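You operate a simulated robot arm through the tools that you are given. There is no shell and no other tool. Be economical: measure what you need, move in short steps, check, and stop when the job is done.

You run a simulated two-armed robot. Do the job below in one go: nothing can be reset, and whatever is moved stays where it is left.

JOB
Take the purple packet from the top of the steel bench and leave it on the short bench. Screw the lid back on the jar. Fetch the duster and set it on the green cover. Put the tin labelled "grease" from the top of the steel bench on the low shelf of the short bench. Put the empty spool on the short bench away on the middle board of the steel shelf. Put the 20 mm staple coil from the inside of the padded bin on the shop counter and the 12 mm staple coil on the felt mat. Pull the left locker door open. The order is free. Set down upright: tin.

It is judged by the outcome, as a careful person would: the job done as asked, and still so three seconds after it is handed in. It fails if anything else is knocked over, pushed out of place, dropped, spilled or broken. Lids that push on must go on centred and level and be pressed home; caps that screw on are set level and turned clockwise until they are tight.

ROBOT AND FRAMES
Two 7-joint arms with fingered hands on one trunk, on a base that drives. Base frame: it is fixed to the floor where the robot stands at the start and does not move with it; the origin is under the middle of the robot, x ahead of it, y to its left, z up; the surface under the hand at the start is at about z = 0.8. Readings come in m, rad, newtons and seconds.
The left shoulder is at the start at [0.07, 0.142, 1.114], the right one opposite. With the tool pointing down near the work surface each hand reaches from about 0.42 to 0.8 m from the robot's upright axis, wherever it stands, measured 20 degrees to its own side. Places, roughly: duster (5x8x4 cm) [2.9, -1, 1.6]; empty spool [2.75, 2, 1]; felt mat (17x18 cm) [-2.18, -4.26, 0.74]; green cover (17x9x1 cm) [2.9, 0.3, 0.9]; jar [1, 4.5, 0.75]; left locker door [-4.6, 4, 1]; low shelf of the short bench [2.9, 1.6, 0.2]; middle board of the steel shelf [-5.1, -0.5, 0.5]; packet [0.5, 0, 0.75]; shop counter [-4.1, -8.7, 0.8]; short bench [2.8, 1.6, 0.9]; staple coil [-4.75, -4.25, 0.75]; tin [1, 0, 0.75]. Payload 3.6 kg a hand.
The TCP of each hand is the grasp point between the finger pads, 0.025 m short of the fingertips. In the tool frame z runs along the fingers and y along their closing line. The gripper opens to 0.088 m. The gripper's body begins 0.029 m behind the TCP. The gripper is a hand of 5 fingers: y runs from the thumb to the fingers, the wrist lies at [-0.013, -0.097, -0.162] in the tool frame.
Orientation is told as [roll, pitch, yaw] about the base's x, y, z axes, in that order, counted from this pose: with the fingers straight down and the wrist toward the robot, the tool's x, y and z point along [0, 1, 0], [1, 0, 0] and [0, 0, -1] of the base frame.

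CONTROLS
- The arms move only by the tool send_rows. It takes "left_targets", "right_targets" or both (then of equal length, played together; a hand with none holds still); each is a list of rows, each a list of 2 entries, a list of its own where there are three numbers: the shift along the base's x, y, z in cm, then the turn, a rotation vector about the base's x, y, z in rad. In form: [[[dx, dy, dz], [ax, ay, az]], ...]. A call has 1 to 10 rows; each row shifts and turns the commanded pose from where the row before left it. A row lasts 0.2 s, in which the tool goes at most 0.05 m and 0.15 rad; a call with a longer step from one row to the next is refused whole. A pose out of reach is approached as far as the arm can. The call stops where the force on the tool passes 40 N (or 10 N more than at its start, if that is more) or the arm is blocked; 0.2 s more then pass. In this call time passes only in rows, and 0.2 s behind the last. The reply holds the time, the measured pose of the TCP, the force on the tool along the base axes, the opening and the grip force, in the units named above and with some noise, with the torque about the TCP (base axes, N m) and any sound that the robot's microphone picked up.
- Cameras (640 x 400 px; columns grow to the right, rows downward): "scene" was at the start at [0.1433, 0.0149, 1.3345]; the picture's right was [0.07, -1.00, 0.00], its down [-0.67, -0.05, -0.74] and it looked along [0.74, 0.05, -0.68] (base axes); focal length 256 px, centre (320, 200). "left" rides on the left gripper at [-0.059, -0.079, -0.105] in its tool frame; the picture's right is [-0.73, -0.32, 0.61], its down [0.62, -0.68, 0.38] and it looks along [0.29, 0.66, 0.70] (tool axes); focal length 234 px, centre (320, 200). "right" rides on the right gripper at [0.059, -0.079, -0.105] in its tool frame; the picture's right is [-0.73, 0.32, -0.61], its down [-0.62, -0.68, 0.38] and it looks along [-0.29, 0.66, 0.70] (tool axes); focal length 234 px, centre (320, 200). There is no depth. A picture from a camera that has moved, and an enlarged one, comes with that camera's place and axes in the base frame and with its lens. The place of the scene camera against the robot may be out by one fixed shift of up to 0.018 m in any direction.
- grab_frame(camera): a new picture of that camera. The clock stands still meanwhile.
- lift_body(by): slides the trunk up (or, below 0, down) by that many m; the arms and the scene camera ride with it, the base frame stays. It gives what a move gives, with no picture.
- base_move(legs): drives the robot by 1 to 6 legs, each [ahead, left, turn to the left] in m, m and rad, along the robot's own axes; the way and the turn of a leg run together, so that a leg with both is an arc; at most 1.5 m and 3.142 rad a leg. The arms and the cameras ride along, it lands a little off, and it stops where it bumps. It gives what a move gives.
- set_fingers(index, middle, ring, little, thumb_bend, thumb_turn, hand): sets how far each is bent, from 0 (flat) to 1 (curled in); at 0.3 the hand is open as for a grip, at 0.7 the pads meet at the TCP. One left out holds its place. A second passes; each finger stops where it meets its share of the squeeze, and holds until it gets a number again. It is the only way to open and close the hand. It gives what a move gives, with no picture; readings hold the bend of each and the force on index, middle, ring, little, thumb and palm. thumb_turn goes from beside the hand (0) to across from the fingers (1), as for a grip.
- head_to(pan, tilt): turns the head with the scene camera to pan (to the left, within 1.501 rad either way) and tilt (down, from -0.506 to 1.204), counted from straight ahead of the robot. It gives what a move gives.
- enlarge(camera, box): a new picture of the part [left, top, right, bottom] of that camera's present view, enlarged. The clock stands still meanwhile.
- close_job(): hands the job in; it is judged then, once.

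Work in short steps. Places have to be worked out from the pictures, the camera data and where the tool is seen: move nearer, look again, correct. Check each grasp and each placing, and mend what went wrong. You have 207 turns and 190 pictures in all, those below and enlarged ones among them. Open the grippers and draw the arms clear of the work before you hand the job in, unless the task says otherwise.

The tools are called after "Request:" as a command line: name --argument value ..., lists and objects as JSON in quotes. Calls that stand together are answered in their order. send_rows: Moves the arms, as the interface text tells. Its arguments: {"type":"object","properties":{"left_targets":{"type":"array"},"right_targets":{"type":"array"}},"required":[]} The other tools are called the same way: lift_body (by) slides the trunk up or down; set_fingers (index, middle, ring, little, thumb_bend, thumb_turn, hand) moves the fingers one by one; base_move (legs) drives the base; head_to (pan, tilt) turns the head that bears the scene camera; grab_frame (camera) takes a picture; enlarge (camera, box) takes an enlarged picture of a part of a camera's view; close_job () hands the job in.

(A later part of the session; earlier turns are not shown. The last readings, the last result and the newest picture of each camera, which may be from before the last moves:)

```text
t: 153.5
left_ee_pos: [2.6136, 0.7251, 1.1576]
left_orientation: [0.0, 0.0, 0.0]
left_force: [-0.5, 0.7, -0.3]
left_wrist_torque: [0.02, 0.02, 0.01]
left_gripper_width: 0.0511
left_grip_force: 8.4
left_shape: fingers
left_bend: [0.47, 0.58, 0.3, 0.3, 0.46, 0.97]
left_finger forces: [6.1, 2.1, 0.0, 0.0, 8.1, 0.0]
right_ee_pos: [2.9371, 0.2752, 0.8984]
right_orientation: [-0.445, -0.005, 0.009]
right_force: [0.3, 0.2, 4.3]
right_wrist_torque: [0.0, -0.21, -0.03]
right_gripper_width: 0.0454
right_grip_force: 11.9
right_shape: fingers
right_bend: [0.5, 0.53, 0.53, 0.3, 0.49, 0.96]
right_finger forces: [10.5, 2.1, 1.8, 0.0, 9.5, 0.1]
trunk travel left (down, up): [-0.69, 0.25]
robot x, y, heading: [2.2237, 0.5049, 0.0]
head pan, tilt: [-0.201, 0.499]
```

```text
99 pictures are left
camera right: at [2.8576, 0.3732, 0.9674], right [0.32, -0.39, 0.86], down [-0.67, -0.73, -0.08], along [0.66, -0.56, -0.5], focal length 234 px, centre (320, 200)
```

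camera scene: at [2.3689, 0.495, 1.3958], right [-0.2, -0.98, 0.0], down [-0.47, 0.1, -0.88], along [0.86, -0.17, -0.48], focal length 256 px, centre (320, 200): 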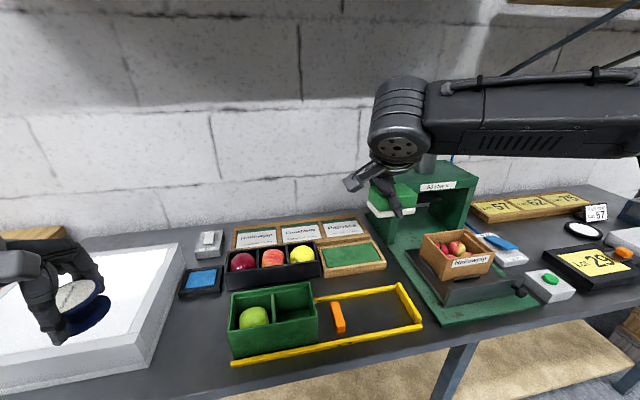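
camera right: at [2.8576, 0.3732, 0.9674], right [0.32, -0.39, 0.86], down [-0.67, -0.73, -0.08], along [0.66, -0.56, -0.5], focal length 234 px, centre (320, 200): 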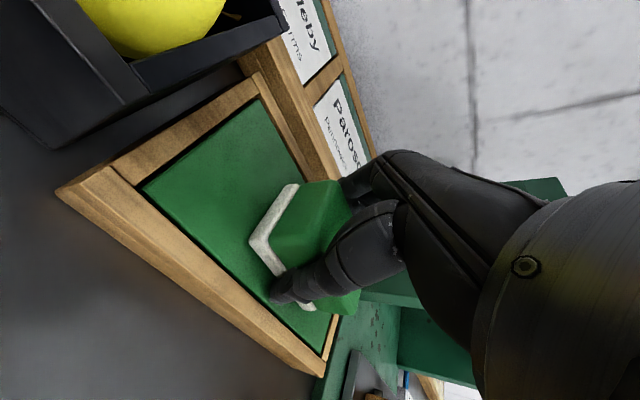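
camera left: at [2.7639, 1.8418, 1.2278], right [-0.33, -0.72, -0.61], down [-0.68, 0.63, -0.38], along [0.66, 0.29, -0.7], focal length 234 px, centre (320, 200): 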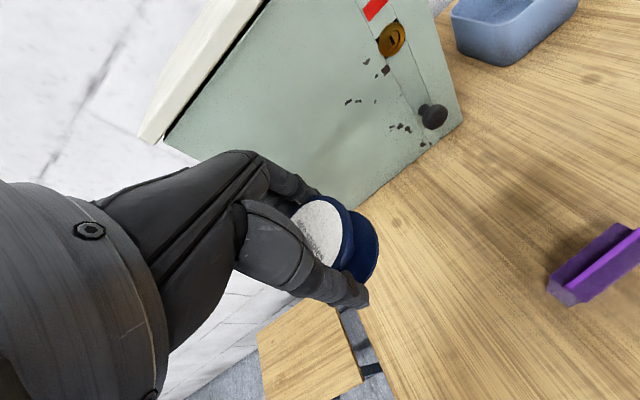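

It sits over the panel. I release gradually and retreat upward.

Request:
send_rows --right_targets '[[[0, 0, -0.2], [0, 0, 0]]]'

Request:
set_fingers --hand "right" --index 0.45 --middle 0.45 --ring 0.45 --thumb_bend 0.45

Request:
set_fingers --hand "right" --index 0.36 --middle 0.36 --ring 0.36 --thumb_bend 0.36

Request:
send_rows --right_targets '[[[0, 0, 1.5], [0, 0, 0]], [[0, 0, 2.5], [0, 0, 0]], [[0, 0, 4], [0, 0, 0]], [[-1, 0, 4], [0, 0, 0]], [[-3, 0, 4], [0.1, 0, 0]], [[-4, 0, 3], [0.15, 0, 0]], [[-4, 0, 0], [0.1, 0, 0]], [[-4, 0, 0], [0.1, 0, 0]]]'

Request:
enlarge --camera "scene" --box '[220, 190, 460, 340]'

```text
t: 153.9
left_ee_pos: [2.613, 0.7258, 1.1566]
left_orientation: [-0.002, -0.001, 0.0]
left_force: [0.2, 0.1, 0.7]
left_wrist_torque: [0.02, -0.03, 0.0]
left_gripper_width: 0.051
left_grip_force: 8.1
left_shape: fingers
left_bend: [0.47, 0.58, 0.3, 0.3, 0.46, 0.97]
left_finger forces: [6.1, 2.1, 0.0, 0.0, 7.9, 0.1]
right_ee_pos: [2.9363, 0.2758, 0.8975]
right_orientation: [-0.445, -0.008, 0.009]
right_force: [0.8, 1.5, 11.4]
right_wrist_torque: [-0.04, -0.38, 0.07]
right_gripper_width: 0.0456
right_grip_force: 14.8
right_shape: fingers
right_bend: [0.5, 0.53, 0.53, 0.3, 0.49, 0.96]
right_finger forces: [16.5, 2.3, 1.8, 0.0, 9.0, 0.0]
trunk travel left (down, up): [-0.69, 0.25]
robot x, y, heading: [2.2215, 0.5062, 0.003]
head pan, tilt: [-0.201, 0.499]
```

```text
t: 154.9
left_ee_pos: [2.6123, 0.7248, 1.1576]
left_orientation: [0.0, -0.003, -0.001]
left_force: [-0.2, -0.7, -0.8]
left_wrist_torque: [-0.01, 0.03, -0.03]
left_gripper_width: 0.0511
left_grip_force: 8.6
left_shape: fingers
left_bend: [0.47, 0.58, 0.3, 0.3, 0.46, 0.97]
left_finger forces: [6.2, 2.1, 0.0, 0.0, 7.9, 0.1]
right_ee_pos: [2.9355, 0.2747, 0.8965]
right_orientation: [-0.445, -0.006, 0.01]
right_force: [-3.1, 2.0, 11.5]
right_wrist_torque: [0.0, -0.33, 0.07]
right_gripper_width: 0.0511
right_grip_force: 6.7
right_shape: fingers
right_bend: [0.47, 0.45, 0.45, 0.3, 0.44, 0.97]
right_finger forces: [12.2, 0.1, 0.0, 0.0, 1.6, 0.0]
trunk travel left (down, up): [-0.69, 0.25]
robot x, y, heading: [2.2229, 0.5061, 0.0]
head pan, tilt: [-0.201, 0.499]
```

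```text
t: 155.9
left_ee_pos: [2.615, 0.7231, 1.1568]
left_orientation: [0.001, 0.0, 0.0]
left_force: [-0.7, 0.3, -0.4]
left_wrist_torque: [0.01, 0.0, -0.05]
left_gripper_width: 0.0514
left_grip_force: 8.1
left_shape: fingers
left_bend: [0.47, 0.58, 0.3, 0.3, 0.46, 0.97]
left_finger forces: [6.0, 2.2, 0.0, 0.0, 8.1, 0.0]
right_ee_pos: [2.9379, 0.2741, 0.8935]
right_orientation: [-0.446, -0.003, 0.006]
right_force: [-2.2, -0.4, -0.3]
right_wrist_torque: [0.0, 0.0, 0.0]
right_gripper_width: 0.0705
right_grip_force: 0.8
right_shape: fingers
right_bend: [0.38, 0.36, 0.36, 0.3, 0.36, 0.97]
right_finger forces: [1.8, 0.0, 0.0, 0.0, 0.1, 0.1]
trunk travel left (down, up): [-0.69, 0.25]
robot x, y, heading: [2.2227, 0.5057, -0.0]
head pan, tilt: [-0.201, 0.499]
```

```text
t: 157.7
left_ee_pos: [2.6132, 0.7231, 1.1571]
left_orientation: [0.001, 0.002, 0.0]
left_force: [-0.2, 0.4, -0.6]
left_wrist_torque: [0.01, -0.01, -0.04]
left_gripper_width: 0.0513
left_grip_force: 8.5
left_shape: fingers
left_bend: [0.47, 0.58, 0.3, 0.3, 0.46, 0.97]
left_finger forces: [6.1, 2.3, 0.1, 0.1, 8.0, 0.0]
right_ee_pos: [2.7766, 0.2738, 1.0843]
right_orientation: [0.009, -0.008, 0.005]
right_force: [0.0, -0.8, -0.3]
right_wrist_torque: [0.02, -0.02, 0.03]
right_gripper_width: 0.0723
right_grip_force: 0.1
right_shape: fingers
right_bend: [0.36, 0.36, 0.36, 0.3, 0.36, 0.98]
right_finger forces: [0.0, 0.0, 0.1, 0.0, 0.1, 0.1]
trunk travel left (down, up): [-0.69, 0.25]
robot x, y, heading: [2.2217, 0.5036, -0.0]
head pan, tilt: [-0.201, 0.499]
```

```text
2.67 times, centred on (340, 265) of scene
camera zoom: at [2.3681, 0.494, 1.3959], right [-0.2, -0.98, 0.0], down [-0.47, 0.1, -0.88], along [0.86, -0.17, -0.48], focal length 682 px, centre (267, 27)
```

zoom: 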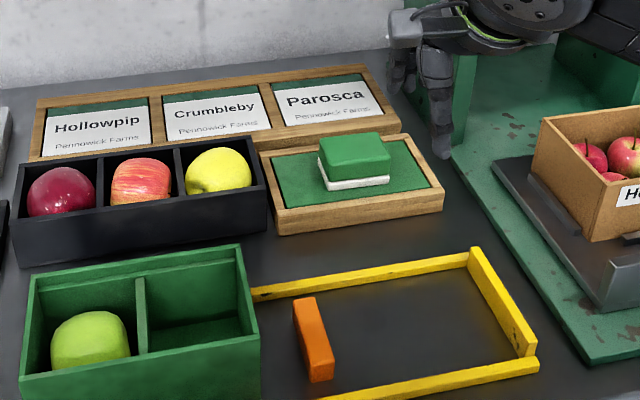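

Duster lies flat on the cover. Next the jar near (1, 4.5): I back off, tuck, and look north for a way.

Request:
base_move --legs '[[-0.2, 0, 0], [0, 0.75, 0], [0, 0, 1.57]]'

Request:
send_rows --right_targets '[[[0, -3, 2], [0, 0, 0]], [[0, -4, 2], [0, 0, 0]], [[0, -3, 2], [0, 0, 0]]]'

Request:
head_to --pan 0.25 --tilt 0.35

Request:
grab_frame --camera "scene"

```text
t: 166.8
left_ee_pos: [1.8018, 1.6515, 1.1554]
left_orientation: [0.0, 0.001, 1.564]
left_force: [0.3, -0.8, 0.1]
left_wrist_torque: [-0.01, 0.0, 0.01]
left_gripper_width: 0.0511
left_grip_force: 7.2
left_shape: fingers
left_bend: [0.47, 0.58, 0.3, 0.3, 0.46, 0.97]
left_finger forces: [5.8, 2.0, 0.0, 0.0, 7.4, 0.0]
right_ee_pos: [2.2522, 1.8116, 1.084]
right_orientation: [0.004, -0.005, 1.572]
right_force: [0.1, 0.4, 0.5]
right_wrist_torque: [-0.01, -0.01, 0.01]
right_gripper_width: 0.0725
right_grip_force: 0.1
right_shape: fingers
right_bend: [0.36, 0.36, 0.36, 0.3, 0.36, 0.98]
right_finger forces: [0.0, 0.0, 0.0, 0.0, 0.0, 0.0]
trunk travel left (down, up): [-0.69, 0.25]
robot x, y, heading: [2.0197, 1.2537, 1.569]
head pan, tilt: [-0.201, 0.499]
```

```text
t: 167.6
left_ee_pos: [1.8028, 1.6505, 1.1556]
left_orientation: [0.001, 0.0, 1.566]
left_force: [0.3, 0.4, -0.8]
left_wrist_torque: [-0.02, 0.03, -0.02]
left_gripper_width: 0.0508
left_grip_force: 7.6
left_shape: fingers
left_bend: [0.47, 0.58, 0.3, 0.3, 0.46, 0.97]
left_finger forces: [5.8, 2.0, 0.1, 0.0, 7.5, 0.1]
right_ee_pos: [2.2512, 1.709, 1.1444]
right_orientation: [0.005, -0.005, 1.571]
right_force: [-0.2, -0.5, 0.0]
right_wrist_torque: [-0.01, 0.01, 0.02]
right_gripper_width: 0.0724
right_grip_force: 0.0
right_shape: fingers
right_bend: [0.36, 0.36, 0.36, 0.3, 0.36, 0.98]
right_finger forces: [0.1, 0.0, 0.0, 0.1, 0.1, 0.0]
trunk travel left (down, up): [-0.69, 0.25]
robot x, y, heading: [2.02, 1.2571, 1.562]
head pan, tilt: [-0.201, 0.499]
```

```text
t: 168.5
left_ee_pos: [1.8016, 1.6518, 1.156]
left_orientation: [0.0, 0.002, 1.565]
left_force: [0.4, -0.4, -0.8]
left_wrist_torque: [-0.03, 0.02, -0.02]
left_gripper_width: 0.0507
left_grip_force: 7.8
left_shape: fingers
left_bend: [0.47, 0.58, 0.3, 0.3, 0.46, 0.97]
left_finger forces: [5.8, 2.0, 0.1, 0.0, 7.6, 0.0]
right_ee_pos: [2.2529, 1.7127, 1.1442]
right_orientation: [0.006, -0.004, 1.573]
right_force: [0.2, -0.1, -0.1]
right_wrist_torque: [-0.01, 0.0, 0.0]
right_gripper_width: 0.0723
right_grip_force: 0.0
right_shape: fingers
right_bend: [0.36, 0.36, 0.36, 0.3, 0.36, 0.98]
right_finger forces: [0.0, 0.0, 0.1, 0.0, 0.0, 0.0]
trunk travel left (down, up): [-0.69, 0.25]
robot x, y, heading: [2.017, 1.2513, 1.564]
head pan, tilt: [0.25, 0.351]
```

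```text
97 pictures are left
camera scene: at [2.0082, 1.4048, 1.4093], right [0.97, 0.24, 0.0], down [0.08, -0.33, -0.94], along [-0.23, 0.91, -0.34], focal length 256 px, centre (320, 200)
```

scene: 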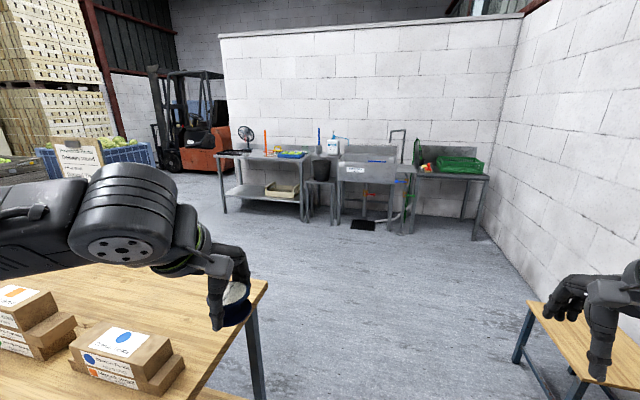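

Open floor ahead; the stainless table with the jar starts at y≈4.3. I drive up to about (1.1, 3.5) and look.

Request:
base_move --legs '[[1.3, 0, 0], [0.95, 0.95, 0]]'

Request:
head_to --pan 0.2 --tilt 0.4

Request:
grab_frame --camera "scene"

```text
t: 181.3
left_ee_pos: [0.8964, 3.9208, 1.1557]
left_orientation: [0.001, 0.0, 1.543]
left_force: [0.6, 0.0, -0.2]
left_wrist_torque: [-0.03, 0.0, -0.04]
left_gripper_width: 0.0508
left_grip_force: 7.2
left_shape: fingers
left_bend: [0.47, 0.58, 0.3, 0.3, 0.46, 0.97]
left_finger forces: [5.8, 2.0, 0.1, 0.0, 7.5, 0.0]
right_ee_pos: [1.3454, 3.9707, 1.1444]
right_orientation: [0.005, -0.005, 1.547]
right_force: [0.2, -0.2, 0.8]
right_wrist_torque: [-0.02, 0.0, -0.02]
right_gripper_width: 0.0725
right_grip_force: 0.1
right_shape: fingers
right_bend: [0.36, 0.36, 0.36, 0.3, 0.36, 0.98]
right_finger forces: [0.1, 0.0, 0.0, 0.0, 0.0, 0.1]
trunk travel left (down, up): [-0.69, 0.25]
robot x, y, heading: [1.105, 3.5203, 1.544]
head pan, tilt: [0.25, 0.351]
```

```text
t: 181.9
left_ee_pos: [0.8954, 3.9217, 1.1569]
left_orientation: [0.001, 0.002, 1.543]
left_force: [0.8, -0.2, -0.8]
left_wrist_torque: [-0.01, -0.01, 0.01]
left_gripper_width: 0.0509
left_grip_force: 7.9
left_shape: fingers
left_bend: [0.47, 0.58, 0.3, 0.3, 0.46, 0.97]
left_finger forces: [5.8, 2.0, 0.0, 0.0, 7.5, 0.0]
right_ee_pos: [1.3459, 3.9712, 1.1449]
right_orientation: [0.005, -0.007, 1.549]
right_force: [0.5, -0.7, 0.4]
right_wrist_torque: [0.0, 0.01, -0.02]
right_gripper_width: 0.0724
right_grip_force: 0.0
right_shape: fingers
right_bend: [0.36, 0.36, 0.36, 0.3, 0.36, 0.98]
right_finger forces: [0.1, 0.1, 0.1, 0.0, 0.1, 0.0]
trunk travel left (down, up): [-0.69, 0.25]
robot x, y, heading: [1.1039, 3.5209, 1.544]
head pan, tilt: [0.201, 0.4]
```

```text
96 pictures are left
camera scene: at [1.099, 3.6705, 1.4048], right [0.99, 0.17, 0.0], down [0.07, -0.38, -0.92], along [-0.16, 0.91, -0.39], focal length 256 px, centre (320, 200)
```

scene: 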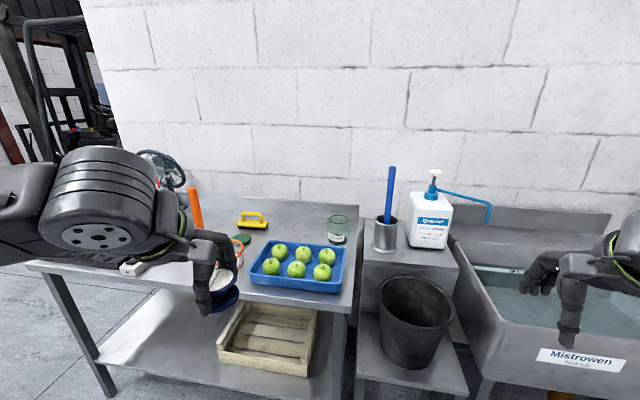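

The glass jar stands at the table's back right; a green disc left of it may be the lid. I zoom in.

Request:
enlarge --camera "scene" --box '[190, 190, 370, 300]'

```text
3.56 times, centred on (280, 245) of scene
camera zoom: at [1.099, 3.6705, 1.4048], right [0.99, 0.17, 0.0], down [0.07, -0.38, -0.92], along [-0.16, 0.91, -0.39], focal length 909 px, centre (462, 40)
```

zoom: 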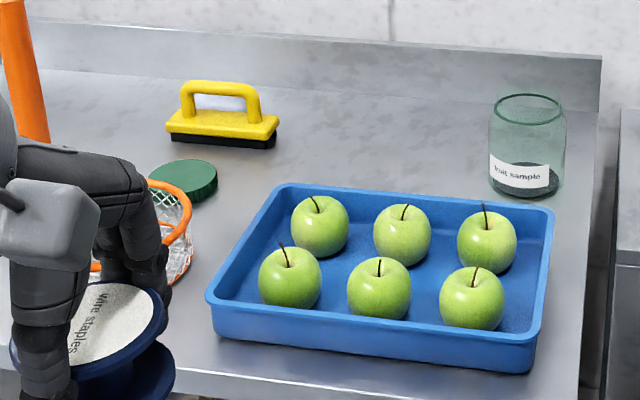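

Jar ≈(1.0, 4.7), lid ≈(0.56, 4.63), a small orange basket stands just in front of the lid. I move to reach the lid with the right hand, trunk a bit lower.

Request:
base_move --legs '[[0, 0.7, 0.027], [0.43, 0, 0]]'

Request:
lift_body --by -0.1

Request:
head_to --pan -0.25 --tilt 0.65

Request:
grab_frame --camera "scene"

Request:
grab_frame --camera "right"

```text
t: 188.0
left_ee_pos: [0.1885, 4.3575, 1.1567]
left_orientation: [0.001, 0.0, 1.566]
left_force: [-0.9, 0.2, -0.1]
left_wrist_torque: [-0.02, 0.02, -0.03]
left_gripper_width: 0.0509
left_grip_force: 8.2
left_shape: fingers
left_bend: [0.47, 0.58, 0.3, 0.3, 0.46, 0.97]
left_finger forces: [6.0, 2.0, 0.0, 0.0, 7.5, 0.0]
right_ee_pos: [0.6378, 4.4173, 1.1442]
right_orientation: [0.007, -0.007, 1.57]
right_force: [-0.2, 0.2, -0.9]
right_wrist_torque: [0.0, -0.03, 0.02]
right_gripper_width: 0.0722
right_grip_force: 0.0
right_shape: fingers
right_bend: [0.36, 0.36, 0.36, 0.3, 0.36, 0.98]
right_finger forces: [0.0, 0.1, 0.0, 0.0, 0.1, 0.1]
trunk travel left (down, up): [-0.69, 0.25]
robot x, y, heading: [0.4056, 3.9651, 1.567]
head pan, tilt: [0.201, 0.4]
```

```text
t: 189.3
left_ee_pos: [0.1888, 4.3579, 1.0555]
left_orientation: [0.0, 0.0, 1.564]
left_force: [-0.2, 0.2, -0.3]
left_wrist_torque: [0.0, 0.0, 0.01]
left_gripper_width: 0.0508
left_grip_force: 7.3
left_shape: fingers
left_bend: [0.47, 0.58, 0.3, 0.3, 0.46, 0.97]
left_finger forces: [5.8, 1.9, 0.1, 0.0, 7.6, 0.0]
right_ee_pos: [0.6377, 4.4174, 1.0439]
right_orientation: [0.007, -0.007, 1.571]
right_force: [0.2, -0.3, -0.1]
right_wrist_torque: [0.01, -0.01, 0.03]
right_gripper_width: 0.0722
right_grip_force: 0.0
right_shape: fingers
right_bend: [0.36, 0.36, 0.36, 0.3, 0.36, 0.98]
right_finger forces: [0.0, 0.1, 0.0, 0.0, 0.1, 0.1]
trunk travel left (down, up): [-0.59, 0.35]
robot x, y, heading: [0.4057, 3.9607, 1.563]
head pan, tilt: [0.201, 0.4]
```

```text
t: 190.2
left_ee_pos: [0.1894, 4.3589, 1.0563]
left_orientation: [0.0, 0.001, 1.565]
left_force: [0.0, 0.2, 0.0]
left_wrist_torque: [0.03, 0.01, -0.02]
left_gripper_width: 0.0509
left_grip_force: 8.0
left_shape: fingers
left_bend: [0.47, 0.58, 0.3, 0.3, 0.46, 0.97]
left_finger forces: [5.8, 2.0, 0.0, 0.0, 7.5, 0.1]
right_ee_pos: [0.637, 4.4174, 1.0451]
right_orientation: [0.006, -0.006, 1.57]
right_force: [-0.7, -0.1, 0.1]
right_wrist_torque: [-0.02, 0.0, 0.01]
right_gripper_width: 0.0721
right_grip_force: 0.1
right_shape: fingers
right_bend: [0.36, 0.36, 0.36, 0.3, 0.36, 0.98]
right_finger forces: [0.0, 0.0, 0.1, 0.1, 0.0, 0.0]
trunk travel left (down, up): [-0.59, 0.35]
robot x, y, heading: [0.4055, 3.9621, 1.565]
head pan, tilt: [-0.25, 0.649]
```

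```text
94 pictures are left
camera scene: at [0.4382, 4.1051, 1.2824], right [0.97, -0.25, 0.0], down [-0.15, -0.58, -0.8], along [0.2, 0.77, -0.6], focal length 256 px, centre (320, 200)
```

scene: 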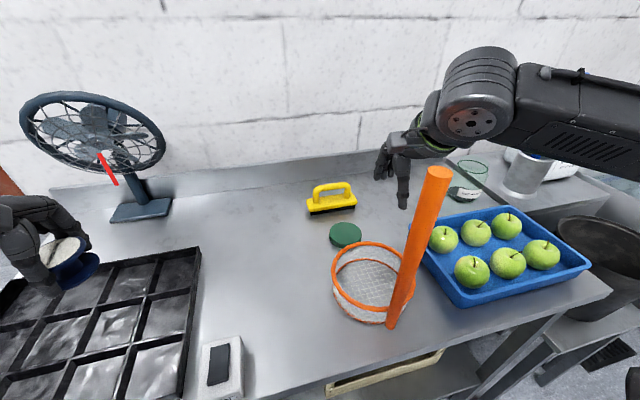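

```text
93 pictures are left
camera right: at [0.5798, 4.3387, 1.1496], right [0.73, 0.32, 0.6], down [0.62, -0.68, -0.39], along [0.29, 0.66, -0.69], focal length 234 px, centre (320, 200)
```

right: 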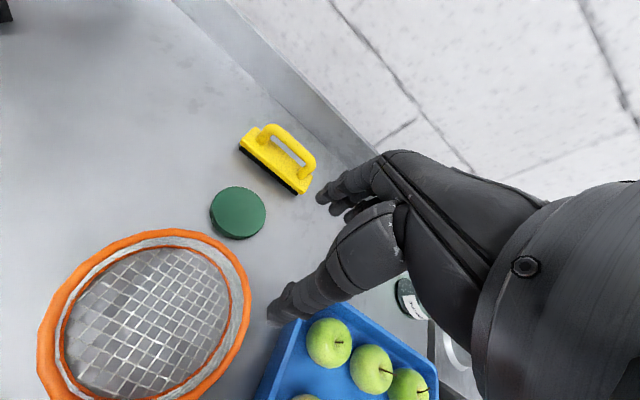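

The strainer's tall orange handle at about (0.63, 4.31) is a hazard, so I'll reach the lid (≈(0.605, 4.545)) from further right. First I draw the left hand aside and shift the base right.

Request:
send_rows --left_targets '[[[-4, 0, 2.5], [0, 0, 0]], [[-4, 0, 2.5], [0, 0, 0]], [[-4, 0, 2.5], [0, 0, 0]]]'

Request:
base_move --legs '[[0, -0.33, 0], [0.05, 0, 0]]'

Request:
set_fingers --hand "right" --index 0.15 --middle 0.15 --ring 0.15 --little 0.15 --thumb_bend 0.15

Request:
send_rows --right_targets '[[[0, 0, 0.5], [0, 0, 0.15]], [[-2, 0.5, 0], [0, 0, 0.15]], [[-4, 1, 0], [0, 0, 0.15]], [[-4, 1, 0], [0, 0, 0.15]], [[-4, 1, 0], [0, 0, 0.15]], [[-4, 1, 0], [0, 0, 0.04]], [[-4, 1, 0], [0, 0, 0]]]'

Request:
grab_frame --camera "right"

Request:
head_to --pan 0.1 --tilt 0.65

Request:
grab_frame --camera "scene"

```text
t: 191.1
left_ee_pos: [0.086, 4.3933, 1.1207]
left_orientation: [-0.001, 0.002, 1.566]
left_force: [0.8, 0.9, -1.1]
left_wrist_torque: [0.02, 0.0, -0.01]
left_gripper_width: 0.0509
left_grip_force: 7.9
left_shape: fingers
left_bend: [0.47, 0.58, 0.3, 0.3, 0.46, 0.97]
left_finger forces: [5.8, 2.1, 0.0, 0.0, 7.4, 0.0]
left hand out of reach, approached as far as the arm can: row 2, 3
right_ee_pos: [0.6359, 4.4186, 1.0439]
right_orientation: [0.005, -0.006, 1.571]
right_force: [0.0, -0.3, -0.2]
right_wrist_torque: [0.01, 0.0, 0.02]
right_gripper_width: 0.0723
right_grip_force: 0.0
right_shape: fingers
right_bend: [0.36, 0.36, 0.36, 0.3, 0.36, 0.98]
right_finger forces: [0.0, 0.1, 0.1, 0.0, 0.0, 0.0]
trunk travel left (down, up): [-0.59, 0.35]
robot x, y, heading: [0.4074, 3.961, 1.563]
head pan, tilt: [-0.25, 0.649]
```

```text
t: 193.8
left_ee_pos: [0.4211, 4.4407, 1.1212]
left_orientation: [0.0, 0.001, 1.565]
left_force: [0.1, -0.2, -0.5]
left_wrist_torque: [0.01, 0.02, -0.01]
left_gripper_width: 0.0508
left_grip_force: 7.8
left_shape: fingers
left_bend: [0.47, 0.58, 0.3, 0.3, 0.46, 0.97]
left_finger forces: [5.7, 2.2, 0.1, 0.0, 7.4, 0.1]
right_ee_pos: [0.9744, 4.4661, 1.044]
right_orientation: [0.006, -0.008, 1.57]
right_force: [-0.1, -0.4, -0.1]
right_wrist_torque: [-0.03, -0.04, -0.01]
right_gripper_width: 0.0723
right_grip_force: 0.0
right_shape: fingers
right_bend: [0.36, 0.36, 0.36, 0.3, 0.36, 0.98]
right_finger forces: [0.1, 0.1, 0.0, 0.0, 0.0, 0.1]
trunk travel left (down, up): [-0.59, 0.35]
robot x, y, heading: [0.7452, 4.0073, 1.567]
head pan, tilt: [-0.25, 0.649]
```

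```text
t: 194.8
left_ee_pos: [0.4206, 4.4395, 1.1219]
left_orientation: [0.0, 0.0, 1.565]
left_force: [-0.2, -0.1, 0.3]
left_wrist_torque: [-0.01, -0.05, -0.02]
left_gripper_width: 0.0508
left_grip_force: 7.7
left_shape: fingers
left_bend: [0.47, 0.58, 0.3, 0.3, 0.46, 0.97]
left_finger forces: [5.8, 2.3, 0.0, 0.0, 7.4, 0.0]
right_ee_pos: [0.9725, 4.4662, 1.0451]
right_orientation: [0.005, -0.006, 1.573]
right_force: [0.1, 0.0, -0.3]
right_wrist_torque: [0.01, -0.02, 0.03]
right_gripper_width: 0.1119
right_grip_force: 0.0
right_shape: fingers
right_bend: [0.15, 0.15, 0.15, 0.15, 0.15, 0.98]
right_finger forces: [0.0, 0.0, 0.0, 0.0, 0.1, 0.0]
trunk travel left (down, up): [-0.59, 0.35]
robot x, y, heading: [0.7412, 4.0077, 1.564]
head pan, tilt: [-0.25, 0.649]
```

```text
t: 196.4
left_ee_pos: [0.4192, 4.4401, 1.1203]
left_orientation: [-0.001, 0.003, 1.562]
left_force: [0.2, 0.1, 0.5]
left_wrist_torque: [0.0, 0.0, 0.0]
left_gripper_width: 0.0506
left_grip_force: 7.4
left_shape: fingers
left_bend: [0.47, 0.58, 0.3, 0.3, 0.46, 0.97]
left_finger forces: [5.8, 2.2, 0.0, 0.0, 7.3, 0.0]
right_ee_pos: [0.7493, 4.5222, 1.0479]
right_orientation: [0.004, -0.006, 2.362]
right_force: [0.1, -0.9, 0.3]
right_wrist_torque: [-0.01, -0.02, 0.01]
right_gripper_width: 0.1123
right_grip_force: 0.0
right_shape: fingers
right_bend: [0.15, 0.15, 0.15, 0.15, 0.15, 0.98]
right_finger forces: [0.1, 0.0, 0.0, 0.0, 0.0, 0.1]
trunk travel left (down, up): [-0.59, 0.35]
robot x, y, heading: [0.7429, 4.0142, 1.561]
head pan, tilt: [-0.25, 0.649]
```

```text
92 pictures are left
camera right: at [0.7664, 4.4247, 1.1535], right [0.29, 0.74, 0.6], down [0.92, -0.04, -0.39], along [-0.27, 0.67, -0.69], focal length 234 px, centre (320, 200)
```

right: 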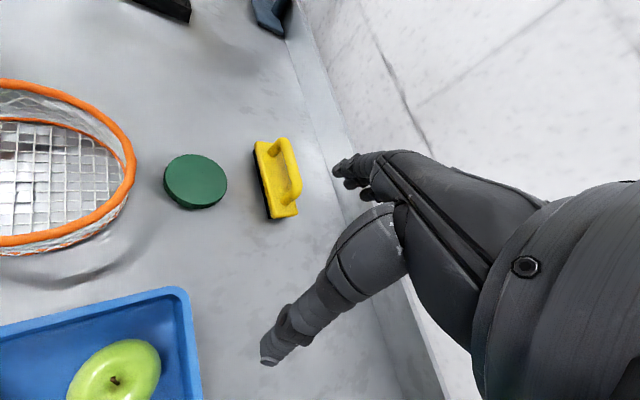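

```text
t: 197.2
left_ee_pos: [0.4199, 4.4404, 1.1218]
left_orientation: [-0.002, -0.002, 1.565]
left_force: [0.0, -1.1, -0.1]
left_wrist_torque: [0.05, 0.01, 0.0]
left_gripper_width: 0.0508
left_grip_force: 7.7
left_shape: fingers
left_bend: [0.47, 0.58, 0.3, 0.3, 0.46, 0.97]
left_finger forces: [5.9, 2.2, 0.1, 0.1, 7.4, 0.0]
right_ee_pos: [0.7527, 4.5215, 1.0489]
right_orientation: [0.005, -0.007, 2.36]
right_force: [0.1, -0.1, 0.1]
right_wrist_torque: [0.0, -0.01, 0.04]
right_gripper_width: 0.1121
right_grip_force: 0.1
right_shape: fingers
right_bend: [0.15, 0.15, 0.15, 0.15, 0.15, 0.98]
right_finger forces: [0.0, 0.0, 0.1, 0.1, 0.0, 0.0]
trunk travel left (down, up): [-0.59, 0.35]
robot x, y, heading: [0.743, 4.0088, 1.567]
head pan, tilt: [0.099, 0.649]
```

```text
91 pictures are left
camera scene: at [0.7428, 4.1553, 1.2823], right [1.0, 0.09, 0.0], down [0.06, -0.6, -0.8], along [-0.07, 0.79, -0.6], focal length 256 px, centre (320, 200)
```

scene: 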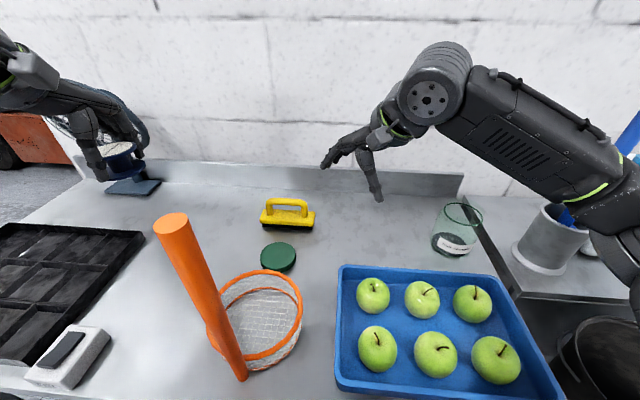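

Both hand views agree: lid top centre (0.602, 4.516, 0.835). I turn a bit more to keep the thumb off the strainer and go above the lid.

Request:
send_rows --right_targets '[[[-4, 0, 0], [0, 0, 0.13]], [[-4, 0, 0], [0, 0, 0.13]], [[-4, -0.3, -1], [0, 0, 0.13]], [[-3, -0.3, -2], [0, 0, 0.13]], [[0, 0, -4], [0, 0, 0]], [[0, 0, -3], [0, 0, 0]]]'

Request:
grab_frame --camera "right"

Request:
enlarge --camera "scene" --box '[200, 180, 360, 320]'

```text
t: 198.6
left_ee_pos: [0.421, 4.4404, 1.1211]
left_orientation: [0.0, 0.001, 1.567]
left_force: [0.3, 0.6, -0.1]
left_wrist_torque: [-0.02, 0.0, 0.0]
left_gripper_width: 0.0506
left_grip_force: 7.5
left_shape: fingers
left_bend: [0.47, 0.58, 0.3, 0.3, 0.46, 0.97]
left_finger forces: [5.9, 2.2, 0.1, 0.0, 7.4, 0.0]
right_ee_pos: [0.6021, 4.5153, 0.9494]
right_orientation: [0.004, -0.005, 2.879]
right_force: [0.0, 0.8, 0.1]
right_wrist_torque: [-0.01, 0.0, -0.02]
right_gripper_width: 0.1122
right_grip_force: 0.1
right_shape: fingers
right_bend: [0.15, 0.15, 0.15, 0.15, 0.15, 0.98]
right_finger forces: [0.1, 0.0, 0.0, 0.0, 0.0, 0.0]
trunk travel left (down, up): [-0.59, 0.35]
robot x, y, heading: [0.7389, 4.0106, 1.563]
head pan, tilt: [0.099, 0.649]
```

```text
90 pictures are left
camera right: at [0.6641, 4.4381, 1.0554], right [-0.12, 0.79, 0.61], down [0.82, 0.43, -0.39], along [-0.56, 0.45, -0.69], focal length 234 px, centre (320, 200)
```

right: 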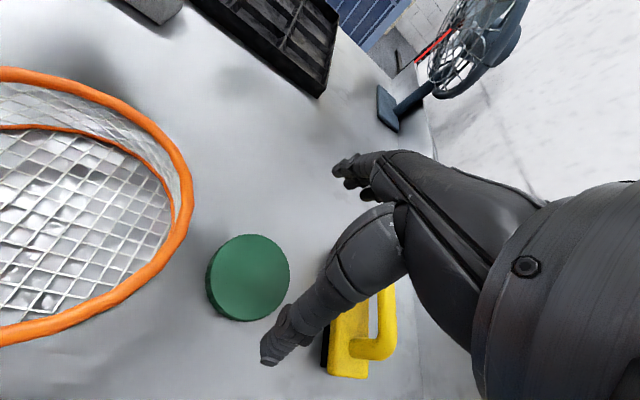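

```text
2.86 times, centred on (280, 250) of scene
camera zoom: at [0.7422, 4.1556, 1.2823], right [1.0, 0.09, 0.0], down [0.06, -0.6, -0.8], along [-0.07, 0.79, -0.6], focal length 730 px, centre (434, 57)
```

zoom: 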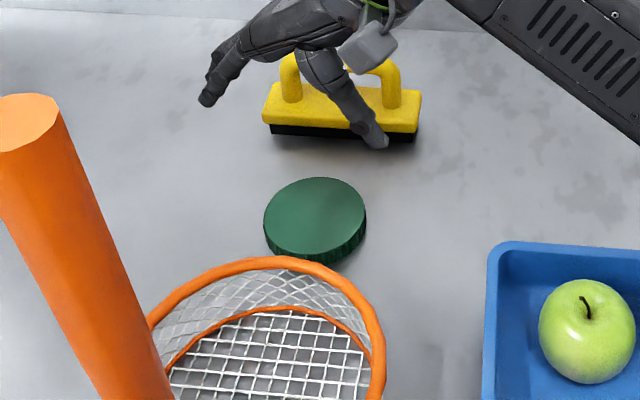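

Lid centre confirmed at (0.607, 4.516). I descend around it and close.

Request:
send_rows --right_targets '[[[0.4, 0.1, -4], [0, 0, 0]], [[0, 0, -3.5], [0, 0, 0]], [[0, 0, -2], [0, 0, 0]], [[0, 0, -0.8], [0, 0, 0]]]'

Request:
set_fingers --hand "right" --index 0.36 --middle 0.36 --thumb_bend 0.36

Request:
grab_frame --camera "right"

```text
t: 199.6
left_ee_pos: [0.4203, 4.4401, 1.1217]
left_orientation: [-0.001, 0.0, 1.565]
left_force: [0.0, -1.1, -0.5]
left_wrist_torque: [-0.04, 0.03, -0.02]
left_gripper_width: 0.0508
left_grip_force: 8.1
left_shape: fingers
left_bend: [0.47, 0.58, 0.3, 0.3, 0.46, 0.97]
left_finger forces: [5.9, 2.2, 0.0, 0.1, 7.5, 0.0]
right_ee_pos: [0.605, 4.5161, 0.8459]
right_orientation: [0.007, -0.006, 2.881]
right_force: [0.1, 0.2, 0.2]
right_wrist_torque: [-0.02, 0.04, 0.02]
right_gripper_width: 0.1123
right_grip_force: 0.1
right_shape: fingers
right_bend: [0.15, 0.15, 0.15, 0.15, 0.15, 0.98]
right_finger forces: [0.0, 0.0, 0.0, 0.1, 0.1, 0.1]
trunk travel left (down, up): [-0.59, 0.35]
robot x, y, heading: [0.7393, 4.0086, 1.566]
head pan, tilt: [0.099, 0.649]
```

```text
t: 200.6
left_ee_pos: [0.4198, 4.4401, 1.1221]
left_orientation: [0.0, 0.001, 1.565]
left_force: [0.1, 0.3, -0.8]
left_wrist_torque: [0.02, 0.01, 0.04]
left_gripper_width: 0.0505
left_grip_force: 7.4
left_shape: fingers
left_bend: [0.47, 0.58, 0.3, 0.3, 0.46, 0.97]
left_finger forces: [5.8, 2.3, 0.0, 0.1, 7.5, 0.0]
right_ee_pos: [0.6054, 4.5166, 0.8466]
right_orientation: [0.006, -0.008, 2.878]
right_force: [-0.5, 0.9, 2.0]
right_wrist_torque: [0.05, 0.16, 0.02]
right_gripper_width: 0.0772
right_grip_force: 2.1
right_shape: fingers
right_bend: [0.34, 0.35, 0.15, 0.15, 0.34, 0.97]
right_finger forces: [1.6, 1.8, 0.0, 0.1, 1.3, 0.1]
trunk travel left (down, up): [-0.59, 0.35]
robot x, y, heading: [0.7455, 4.0082, 1.565]
head pan, tilt: [0.099, 0.649]
```

```text
88 pictures are left
camera right: at [0.6677, 4.4393, 0.9522], right [-0.12, 0.79, 0.61], down [0.82, 0.43, -0.39], along [-0.57, 0.45, -0.69], focal length 234 px, centre (320, 200)
```

right: 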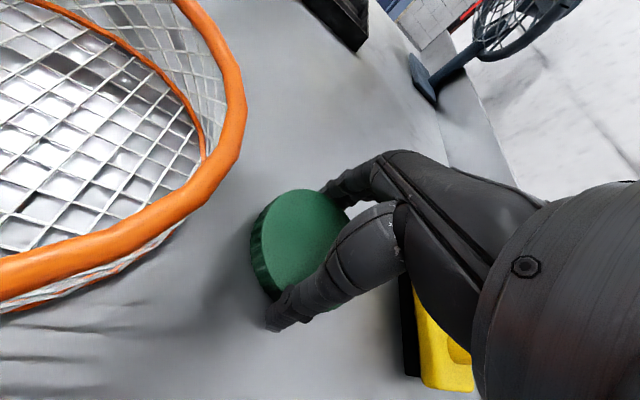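

Contact made. I squeeze firmer and lift a little.

Request:
set_fingers --hand "right" --index 0.42 --middle 0.42 --thumb_bend 0.42

Request:
send_rows --right_targets '[[[0, 0, 2], [0, 0, 0]], [[0, 0, 4], [0, 0, 0]], [[0, 0, 4], [0, 0, 0]], [[0, 0, 4], [0, 0, 0]], [[0, 0, 4], [0, 0, 0]]]'

Request:
grab_frame --camera "right"

Request:
grab_frame --camera "scene"

```text
t: 201.6
left_ee_pos: [0.4206, 4.4396, 1.1206]
left_orientation: [0.001, -0.001, 1.566]
left_force: [0.8, -0.5, -0.8]
left_wrist_torque: [-0.01, -0.01, 0.0]
left_gripper_width: 0.0507
left_grip_force: 7.6
left_shape: fingers
left_bend: [0.47, 0.58, 0.3, 0.3, 0.46, 0.97]
left_finger forces: [5.8, 2.2, 0.0, 0.0, 7.4, 0.0]
right_ee_pos: [0.6052, 4.5168, 0.8475]
right_orientation: [0.006, -0.007, 2.88]
right_force: [-2.0, 1.1, 7.6]
right_wrist_torque: [0.14, 0.37, -0.01]
right_gripper_width: 0.0749
right_grip_force: 9.1
right_shape: fingers
right_bend: [0.36, 0.37, 0.15, 0.15, 0.36, 0.97]
right_finger forces: [4.7, 8.7, 0.1, 0.1, 5.1, 0.0]
trunk travel left (down, up): [-0.59, 0.35]
robot x, y, heading: [0.7413, 4.0103, 1.566]
head pan, tilt: [0.099, 0.649]
```

```text
t: 202.8
left_ee_pos: [0.4207, 4.4392, 1.122]
left_orientation: [0.0, 0.001, 1.567]
left_force: [-1.3, 0.0, -0.7]
left_wrist_torque: [0.01, 0.02, -0.01]
left_gripper_width: 0.0506
left_grip_force: 7.5
left_shape: fingers
left_bend: [0.47, 0.58, 0.3, 0.3, 0.46, 0.97]
left_finger forces: [5.7, 2.3, 0.0, 0.0, 7.5, 0.0]
right_ee_pos: [0.6057, 4.5168, 1.0265]
right_orientation: [0.006, -0.006, 2.88]
right_force: [-0.3, 0.8, 0.0]
right_wrist_torque: [0.01, 0.02, 0.0]
right_gripper_width: 0.0743
right_grip_force: 6.3
right_shape: fingers
right_bend: [0.37, 0.38, 0.15, 0.15, 0.36, 0.97]
right_finger forces: [3.6, 2.6, 0.1, 0.1, 6.2, 0.0]
trunk travel left (down, up): [-0.59, 0.35]
robot x, y, heading: [0.7408, 4.006, 1.568]
head pan, tilt: [0.099, 0.649]
```

```text
87 pictures are left
camera right: at [0.6689, 4.4387, 1.1326], right [-0.12, 0.79, 0.61], down [0.82, 0.42, -0.39], along [-0.56, 0.45, -0.69], focal length 234 px, centre (320, 200)
```

right: 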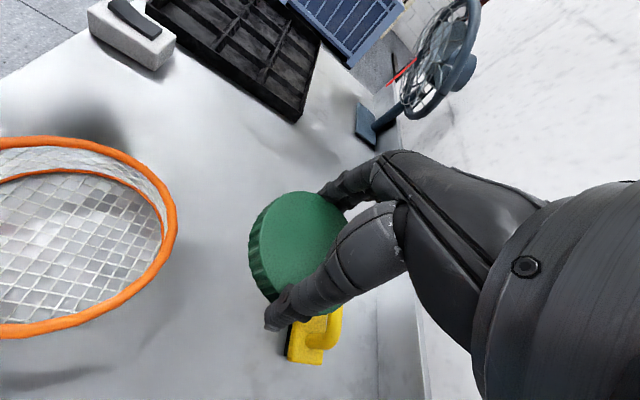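

```text
86 pictures are left
camera scene: at [0.7425, 4.1547, 1.2823], right [1.0, 0.09, 0.0], down [0.06, -0.6, -0.8], along [-0.07, 0.79, -0.6], focal length 256 px, centre (320, 200)
```

scene: 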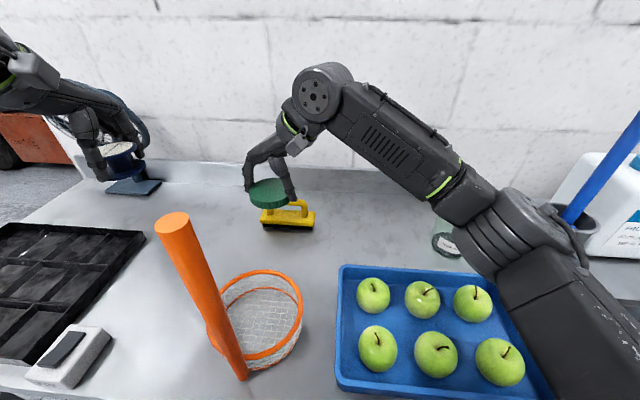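

Lid is up and level. The jar mouth estimate is (1.015, 4.60, 0.93). I carry the lid toward it and take a closer look with the hand camera.

Request:
send_rows --right_targets '[[[3, 0, 2], [0, 0, -0.1]], [[4, 0, 2], [0, 0, -0.15]], [[4, 0, 0], [0, 0, -0.15]], [[4, 0, 0], [0, 0, -0.15]], [[4, 0, 0], [0, 0, -0.15]], [[4, -0.2, 0], [0, 0, 0]], [[4, -0.5, 0], [0, 0, 0]], [[4, -0.5, 0], [0, 0, 0]], [[2, -0.5, 0], [0, 0, 0]]]'

Request:
grab_frame --camera "right"

Request:
enlarge --camera "scene" --box '[380, 130, 540, 280]'

```text
t: 204.8
left_ee_pos: [0.4216, 4.4396, 1.1217]
left_orientation: [0.0, 0.001, 1.567]
left_force: [0.4, 0.0, -0.4]
left_wrist_torque: [-0.01, -0.01, 0.04]
left_gripper_width: 0.0506
left_grip_force: 7.9
left_shape: fingers
left_bend: [0.47, 0.58, 0.3, 0.3, 0.46, 0.97]
left_finger forces: [5.7, 2.2, 0.1, 0.0, 7.5, 0.0]
right_ee_pos: [0.9358, 4.4983, 1.0662]
right_orientation: [0.005, -0.006, 2.18]
right_force: [0.5, 1.3, -0.4]
right_wrist_torque: [0.02, 0.01, -0.05]
right_gripper_width: 0.0741
right_grip_force: 5.9
right_shape: fingers
right_bend: [0.37, 0.39, 0.15, 0.15, 0.36, 0.97]
right_finger forces: [3.4, 2.6, 0.0, 0.1, 6.1, 0.0]
trunk travel left (down, up): [-0.59, 0.35]
robot x, y, heading: [0.7405, 4.0097, 1.566]
head pan, tilt: [0.099, 0.649]
```

```text
85 pictures are left
camera right: at [0.9356, 4.4001, 1.1717], right [0.42, 0.68, 0.6], down [0.9, -0.2, -0.39], along [-0.14, 0.71, -0.69], focal length 234 px, centre (320, 200)
```

right: 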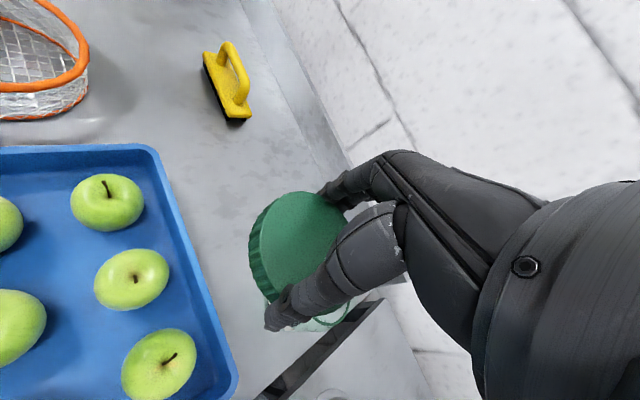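

```text
2.67 times, centred on (460, 205) of scene
camera zoom: at [0.7429, 4.155, 1.2824], right [1.0, 0.09, 0.0], down [0.06, -0.6, -0.8], along [-0.07, 0.79, -0.6], focal length 682 px, centre (-53, 187)
```

zoom: 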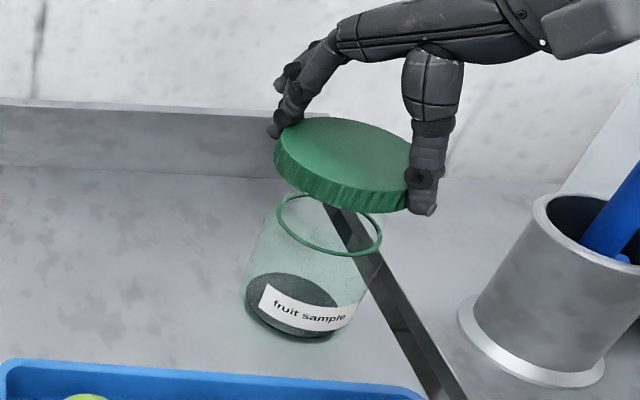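

Comparing lid and mouth in the same view, the mouth is near (1.0, 4.583, 0.935). I move the lid over it, then partly down.

Request:
send_rows --right_targets '[[[3, 3, 0], [0, 0, 0]], [[3.4, 3, 0], [0, 0, 0]], [[0, 3, 0], [0, 0, 0]], [[0, 0, -4], [0, 0, 0]], [[0, 0, -3.6], [0, 0, 0]]]'

Request:
grab_frame --camera "right"

Request:
enlarge --camera "scene" --box '[400, 150, 520, 270]'

```text
t: 206.0
left_ee_pos: [0.4211, 4.4402, 1.1208]
left_orientation: [0.001, 0.002, 1.566]
left_force: [-1.2, 0.5, -0.6]
left_wrist_torque: [0.0, -0.01, -0.02]
left_gripper_width: 0.0507
left_grip_force: 7.8
left_shape: fingers
left_bend: [0.47, 0.58, 0.3, 0.3, 0.46, 0.97]
left_finger forces: [5.8, 2.1, 0.1, 0.1, 7.4, 0.0]
right_ee_pos: [1.0008, 4.5903, 0.99]
right_orientation: [0.005, -0.005, 2.179]
right_force: [0.3, 0.6, 0.3]
right_wrist_torque: [0.02, 0.0, 0.0]
right_gripper_width: 0.0739
right_grip_force: 6.0
right_shape: fingers
right_bend: [0.37, 0.39, 0.15, 0.15, 0.36, 0.97]
right_finger forces: [3.6, 2.5, 0.0, 0.1, 5.9, 0.0]
trunk travel left (down, up): [-0.59, 0.35]
robot x, y, heading: [0.7438, 4.0115, 1.566]
head pan, tilt: [0.099, 0.649]
```

```text
83 pictures are left
camera right: at [0.9993, 4.4914, 1.0949], right [0.42, 0.68, 0.6], down [0.9, -0.2, -0.39], along [-0.14, 0.71, -0.69], focal length 234 px, centre (320, 200)
```

right: 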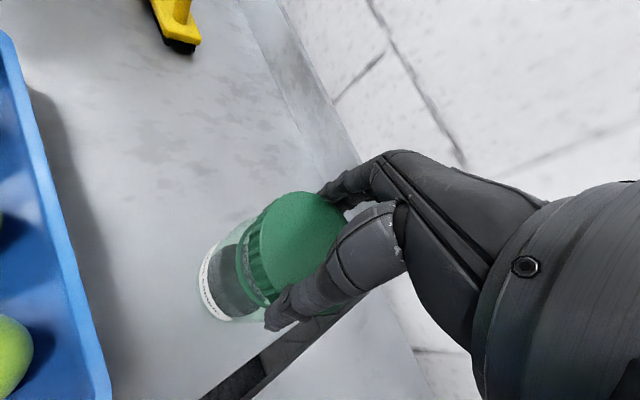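

```text
3.33 times, centred on (460, 210) of scene
camera zoom: at [0.7429, 4.1557, 1.2823], right [1.0, 0.09, 0.0], down [0.06, -0.6, -0.8], along [-0.07, 0.79, -0.6], focal length 852 px, centre (-147, 167)
```

zoom: 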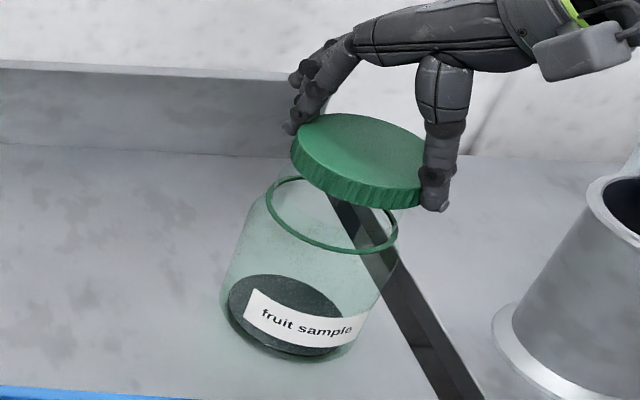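

Lid and mouth are aligned in x; the lid should go about 8 mm further in y. I shift and lower gently to contact.

Request:
send_rows --right_targets '[[[0, 0.8, -0.5], [0, 0, 0]], [[0, 0, -0.8], [0, 0, 0]]]'

Request:
enlarge --camera "scene" --box '[400, 150, 520, 270]'

Request:
enlarge --camera "right" --box '[160, 150, 380, 350]'

```text
t: 206.6
left_ee_pos: [0.421, 4.4403, 1.1198]
left_orientation: [0.0, 0.001, 1.563]
left_force: [0.0, -1.0, -0.2]
left_wrist_torque: [-0.05, 0.04, -0.03]
left_gripper_width: 0.0511
left_grip_force: 8.0
left_shape: fingers
left_bend: [0.47, 0.58, 0.3, 0.3, 0.46, 0.97]
left_finger forces: [5.8, 2.2, 0.0, 0.0, 7.5, 0.0]
right_ee_pos: [1.0014, 4.5981, 0.9772]
right_orientation: [0.005, -0.007, 2.179]
right_force: [-0.4, 0.2, -0.4]
right_wrist_torque: [0.03, 0.01, -0.01]
right_gripper_width: 0.0739
right_grip_force: 5.8
right_shape: fingers
right_bend: [0.37, 0.39, 0.15, 0.15, 0.36, 0.97]
right_finger forces: [3.4, 2.6, 0.0, 0.1, 5.9, 0.0]
trunk travel left (down, up): [-0.59, 0.35]
robot x, y, heading: [0.7412, 4.0088, 1.569]
head pan, tilt: [0.099, 0.649]
```

```text
3.33 times, centred on (460, 210) of scene
camera zoom: at [0.7428, 4.1552, 1.2824], right [1.0, 0.09, 0.0], down [0.06, -0.6, -0.8], along [-0.07, 0.79, -0.6], focal length 852 px, centre (-147, 167)
```

zoom: 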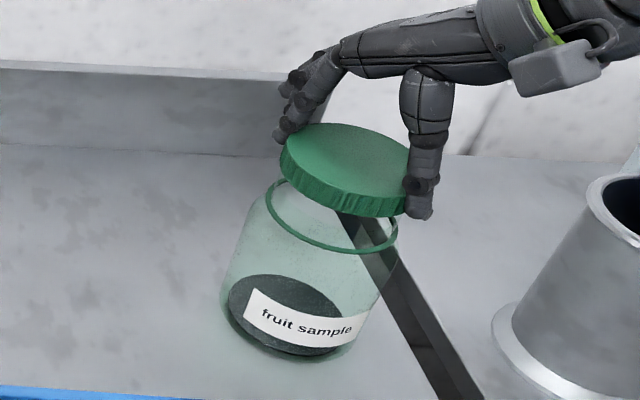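

```text
2.00 times, centred on (270, 250) of right
camera zoom: at [0.9987, 4.4988, 1.0825], right [0.42, 0.68, 0.61], down [0.9, -0.2, -0.39], along [-0.14, 0.71, -0.69], focal length 468 px, centre (420, 100)
```

zoom: 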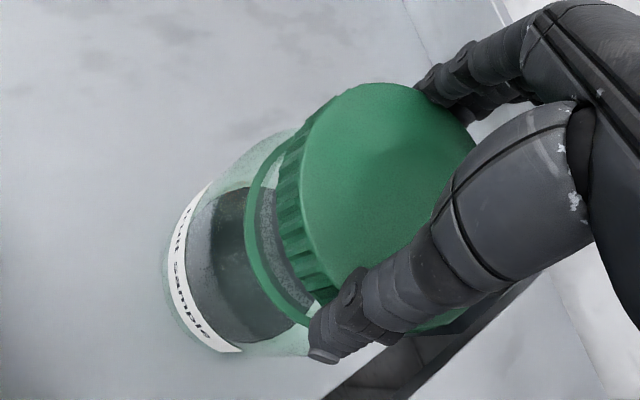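

Nearly aligned; 3 mm more in x, then down to contact.

Request:
send_rows --right_targets '[[[0.3, 0, -0.8], [0, 0, 0]], [[0, 0, -0.6], [0, 0, 0]]]'

Request:
send_rows --right_targets '[[[0, 0, -0.4], [0, 0, 0]]]'

Request:
send_rows --right_targets '[[[0, 0, -0.4], [0, 0, 0]]]'

Request:
enlarge --camera "scene" --box '[400, 150, 520, 270]'

```text
t: 207.2
left_ee_pos: [0.4203, 4.4394, 1.1223]
left_orientation: [0.0, -0.001, 1.566]
left_force: [-0.1, -0.1, -1.0]
left_wrist_torque: [0.02, 0.02, 0.01]
left_gripper_width: 0.0508
left_grip_force: 7.4
left_shape: fingers
left_bend: [0.47, 0.58, 0.3, 0.3, 0.46, 0.97]
left_finger forces: [5.8, 2.2, 0.1, 0.0, 7.4, 0.0]
right_ee_pos: [1.004, 4.5975, 0.9636]
right_orientation: [0.004, -0.006, 2.183]
right_force: [0.8, 0.3, 1.3]
right_wrist_torque: [0.07, -0.01, -0.01]
right_gripper_width: 0.0738
right_grip_force: 6.3
right_shape: fingers
right_bend: [0.37, 0.39, 0.15, 0.15, 0.36, 0.97]
right_finger forces: [3.6, 2.7, 0.0, 0.0, 6.1, 0.1]
trunk travel left (down, up): [-0.59, 0.35]
robot x, y, heading: [0.7409, 4.0093, 1.569]
head pan, tilt: [0.099, 0.649]
```

```text
t: 207.6
left_ee_pos: [0.4199, 4.4387, 1.1206]
left_orientation: [-0.001, -0.001, 1.566]
left_force: [-0.7, 0.2, 0.3]
left_wrist_torque: [0.01, 0.01, 0.02]
left_gripper_width: 0.0508
left_grip_force: 7.5
left_shape: fingers
left_bend: [0.47, 0.58, 0.3, 0.3, 0.46, 0.97]
left_finger forces: [5.9, 2.2, 0.0, 0.0, 7.5, 0.0]
right_ee_pos: [1.0017, 4.5965, 0.9606]
right_orientation: [0.003, -0.009, 2.181]
right_force: [0.8, 1.8, 10.3]
right_wrist_torque: [0.24, 0.12, -0.03]
right_gripper_width: 0.0745
right_grip_force: 8.1
right_shape: fingers
right_bend: [0.36, 0.38, 0.15, 0.15, 0.35, 0.97]
right_finger forces: [5.9, 3.4, 0.0, 0.0, 6.1, 0.0]
trunk travel left (down, up): [-0.59, 0.35]
robot x, y, heading: [0.7388, 4.0114, 1.565]
head pan, tilt: [0.099, 0.649]
```

```text
t: 208.0
left_ee_pos: [0.421, 4.4388, 1.1217]
left_orientation: [-0.001, 0.0, 1.564]
left_force: [0.3, -0.4, -1.0]
left_wrist_torque: [0.01, 0.02, -0.01]
left_gripper_width: 0.0511
left_grip_force: 7.7
left_shape: fingers
left_bend: [0.47, 0.58, 0.3, 0.3, 0.46, 0.97]
left_finger forces: [5.8, 2.2, 0.1, 0.0, 7.4, 0.0]
right_ee_pos: [1.0021, 4.5972, 0.9573]
right_orientation: [0.005, -0.006, 2.183]
right_force: [0.3, 0.2, 9.8]
right_wrist_torque: [0.19, 0.16, -0.01]
right_gripper_width: 0.0759
right_grip_force: 8.2
right_shape: fingers
right_bend: [0.35, 0.38, 0.15, 0.15, 0.35, 0.97]
right_finger forces: [6.4, 2.5, 0.0, 0.1, 7.2, 0.0]
trunk travel left (down, up): [-0.59, 0.35]
robot x, y, heading: [0.741, 4.0111, 1.564]
head pan, tilt: [0.099, 0.649]
```

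```text
3.33 times, centred on (460, 210) of scene
camera zoom: at [0.7422, 4.154, 1.2825], right [1.0, 0.09, 0.0], down [0.06, -0.6, -0.8], along [-0.07, 0.79, -0.6], focal length 852 px, centre (-147, 167)
```

zoom: 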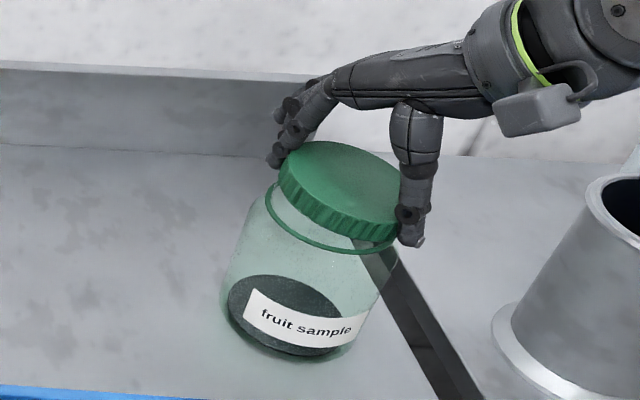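

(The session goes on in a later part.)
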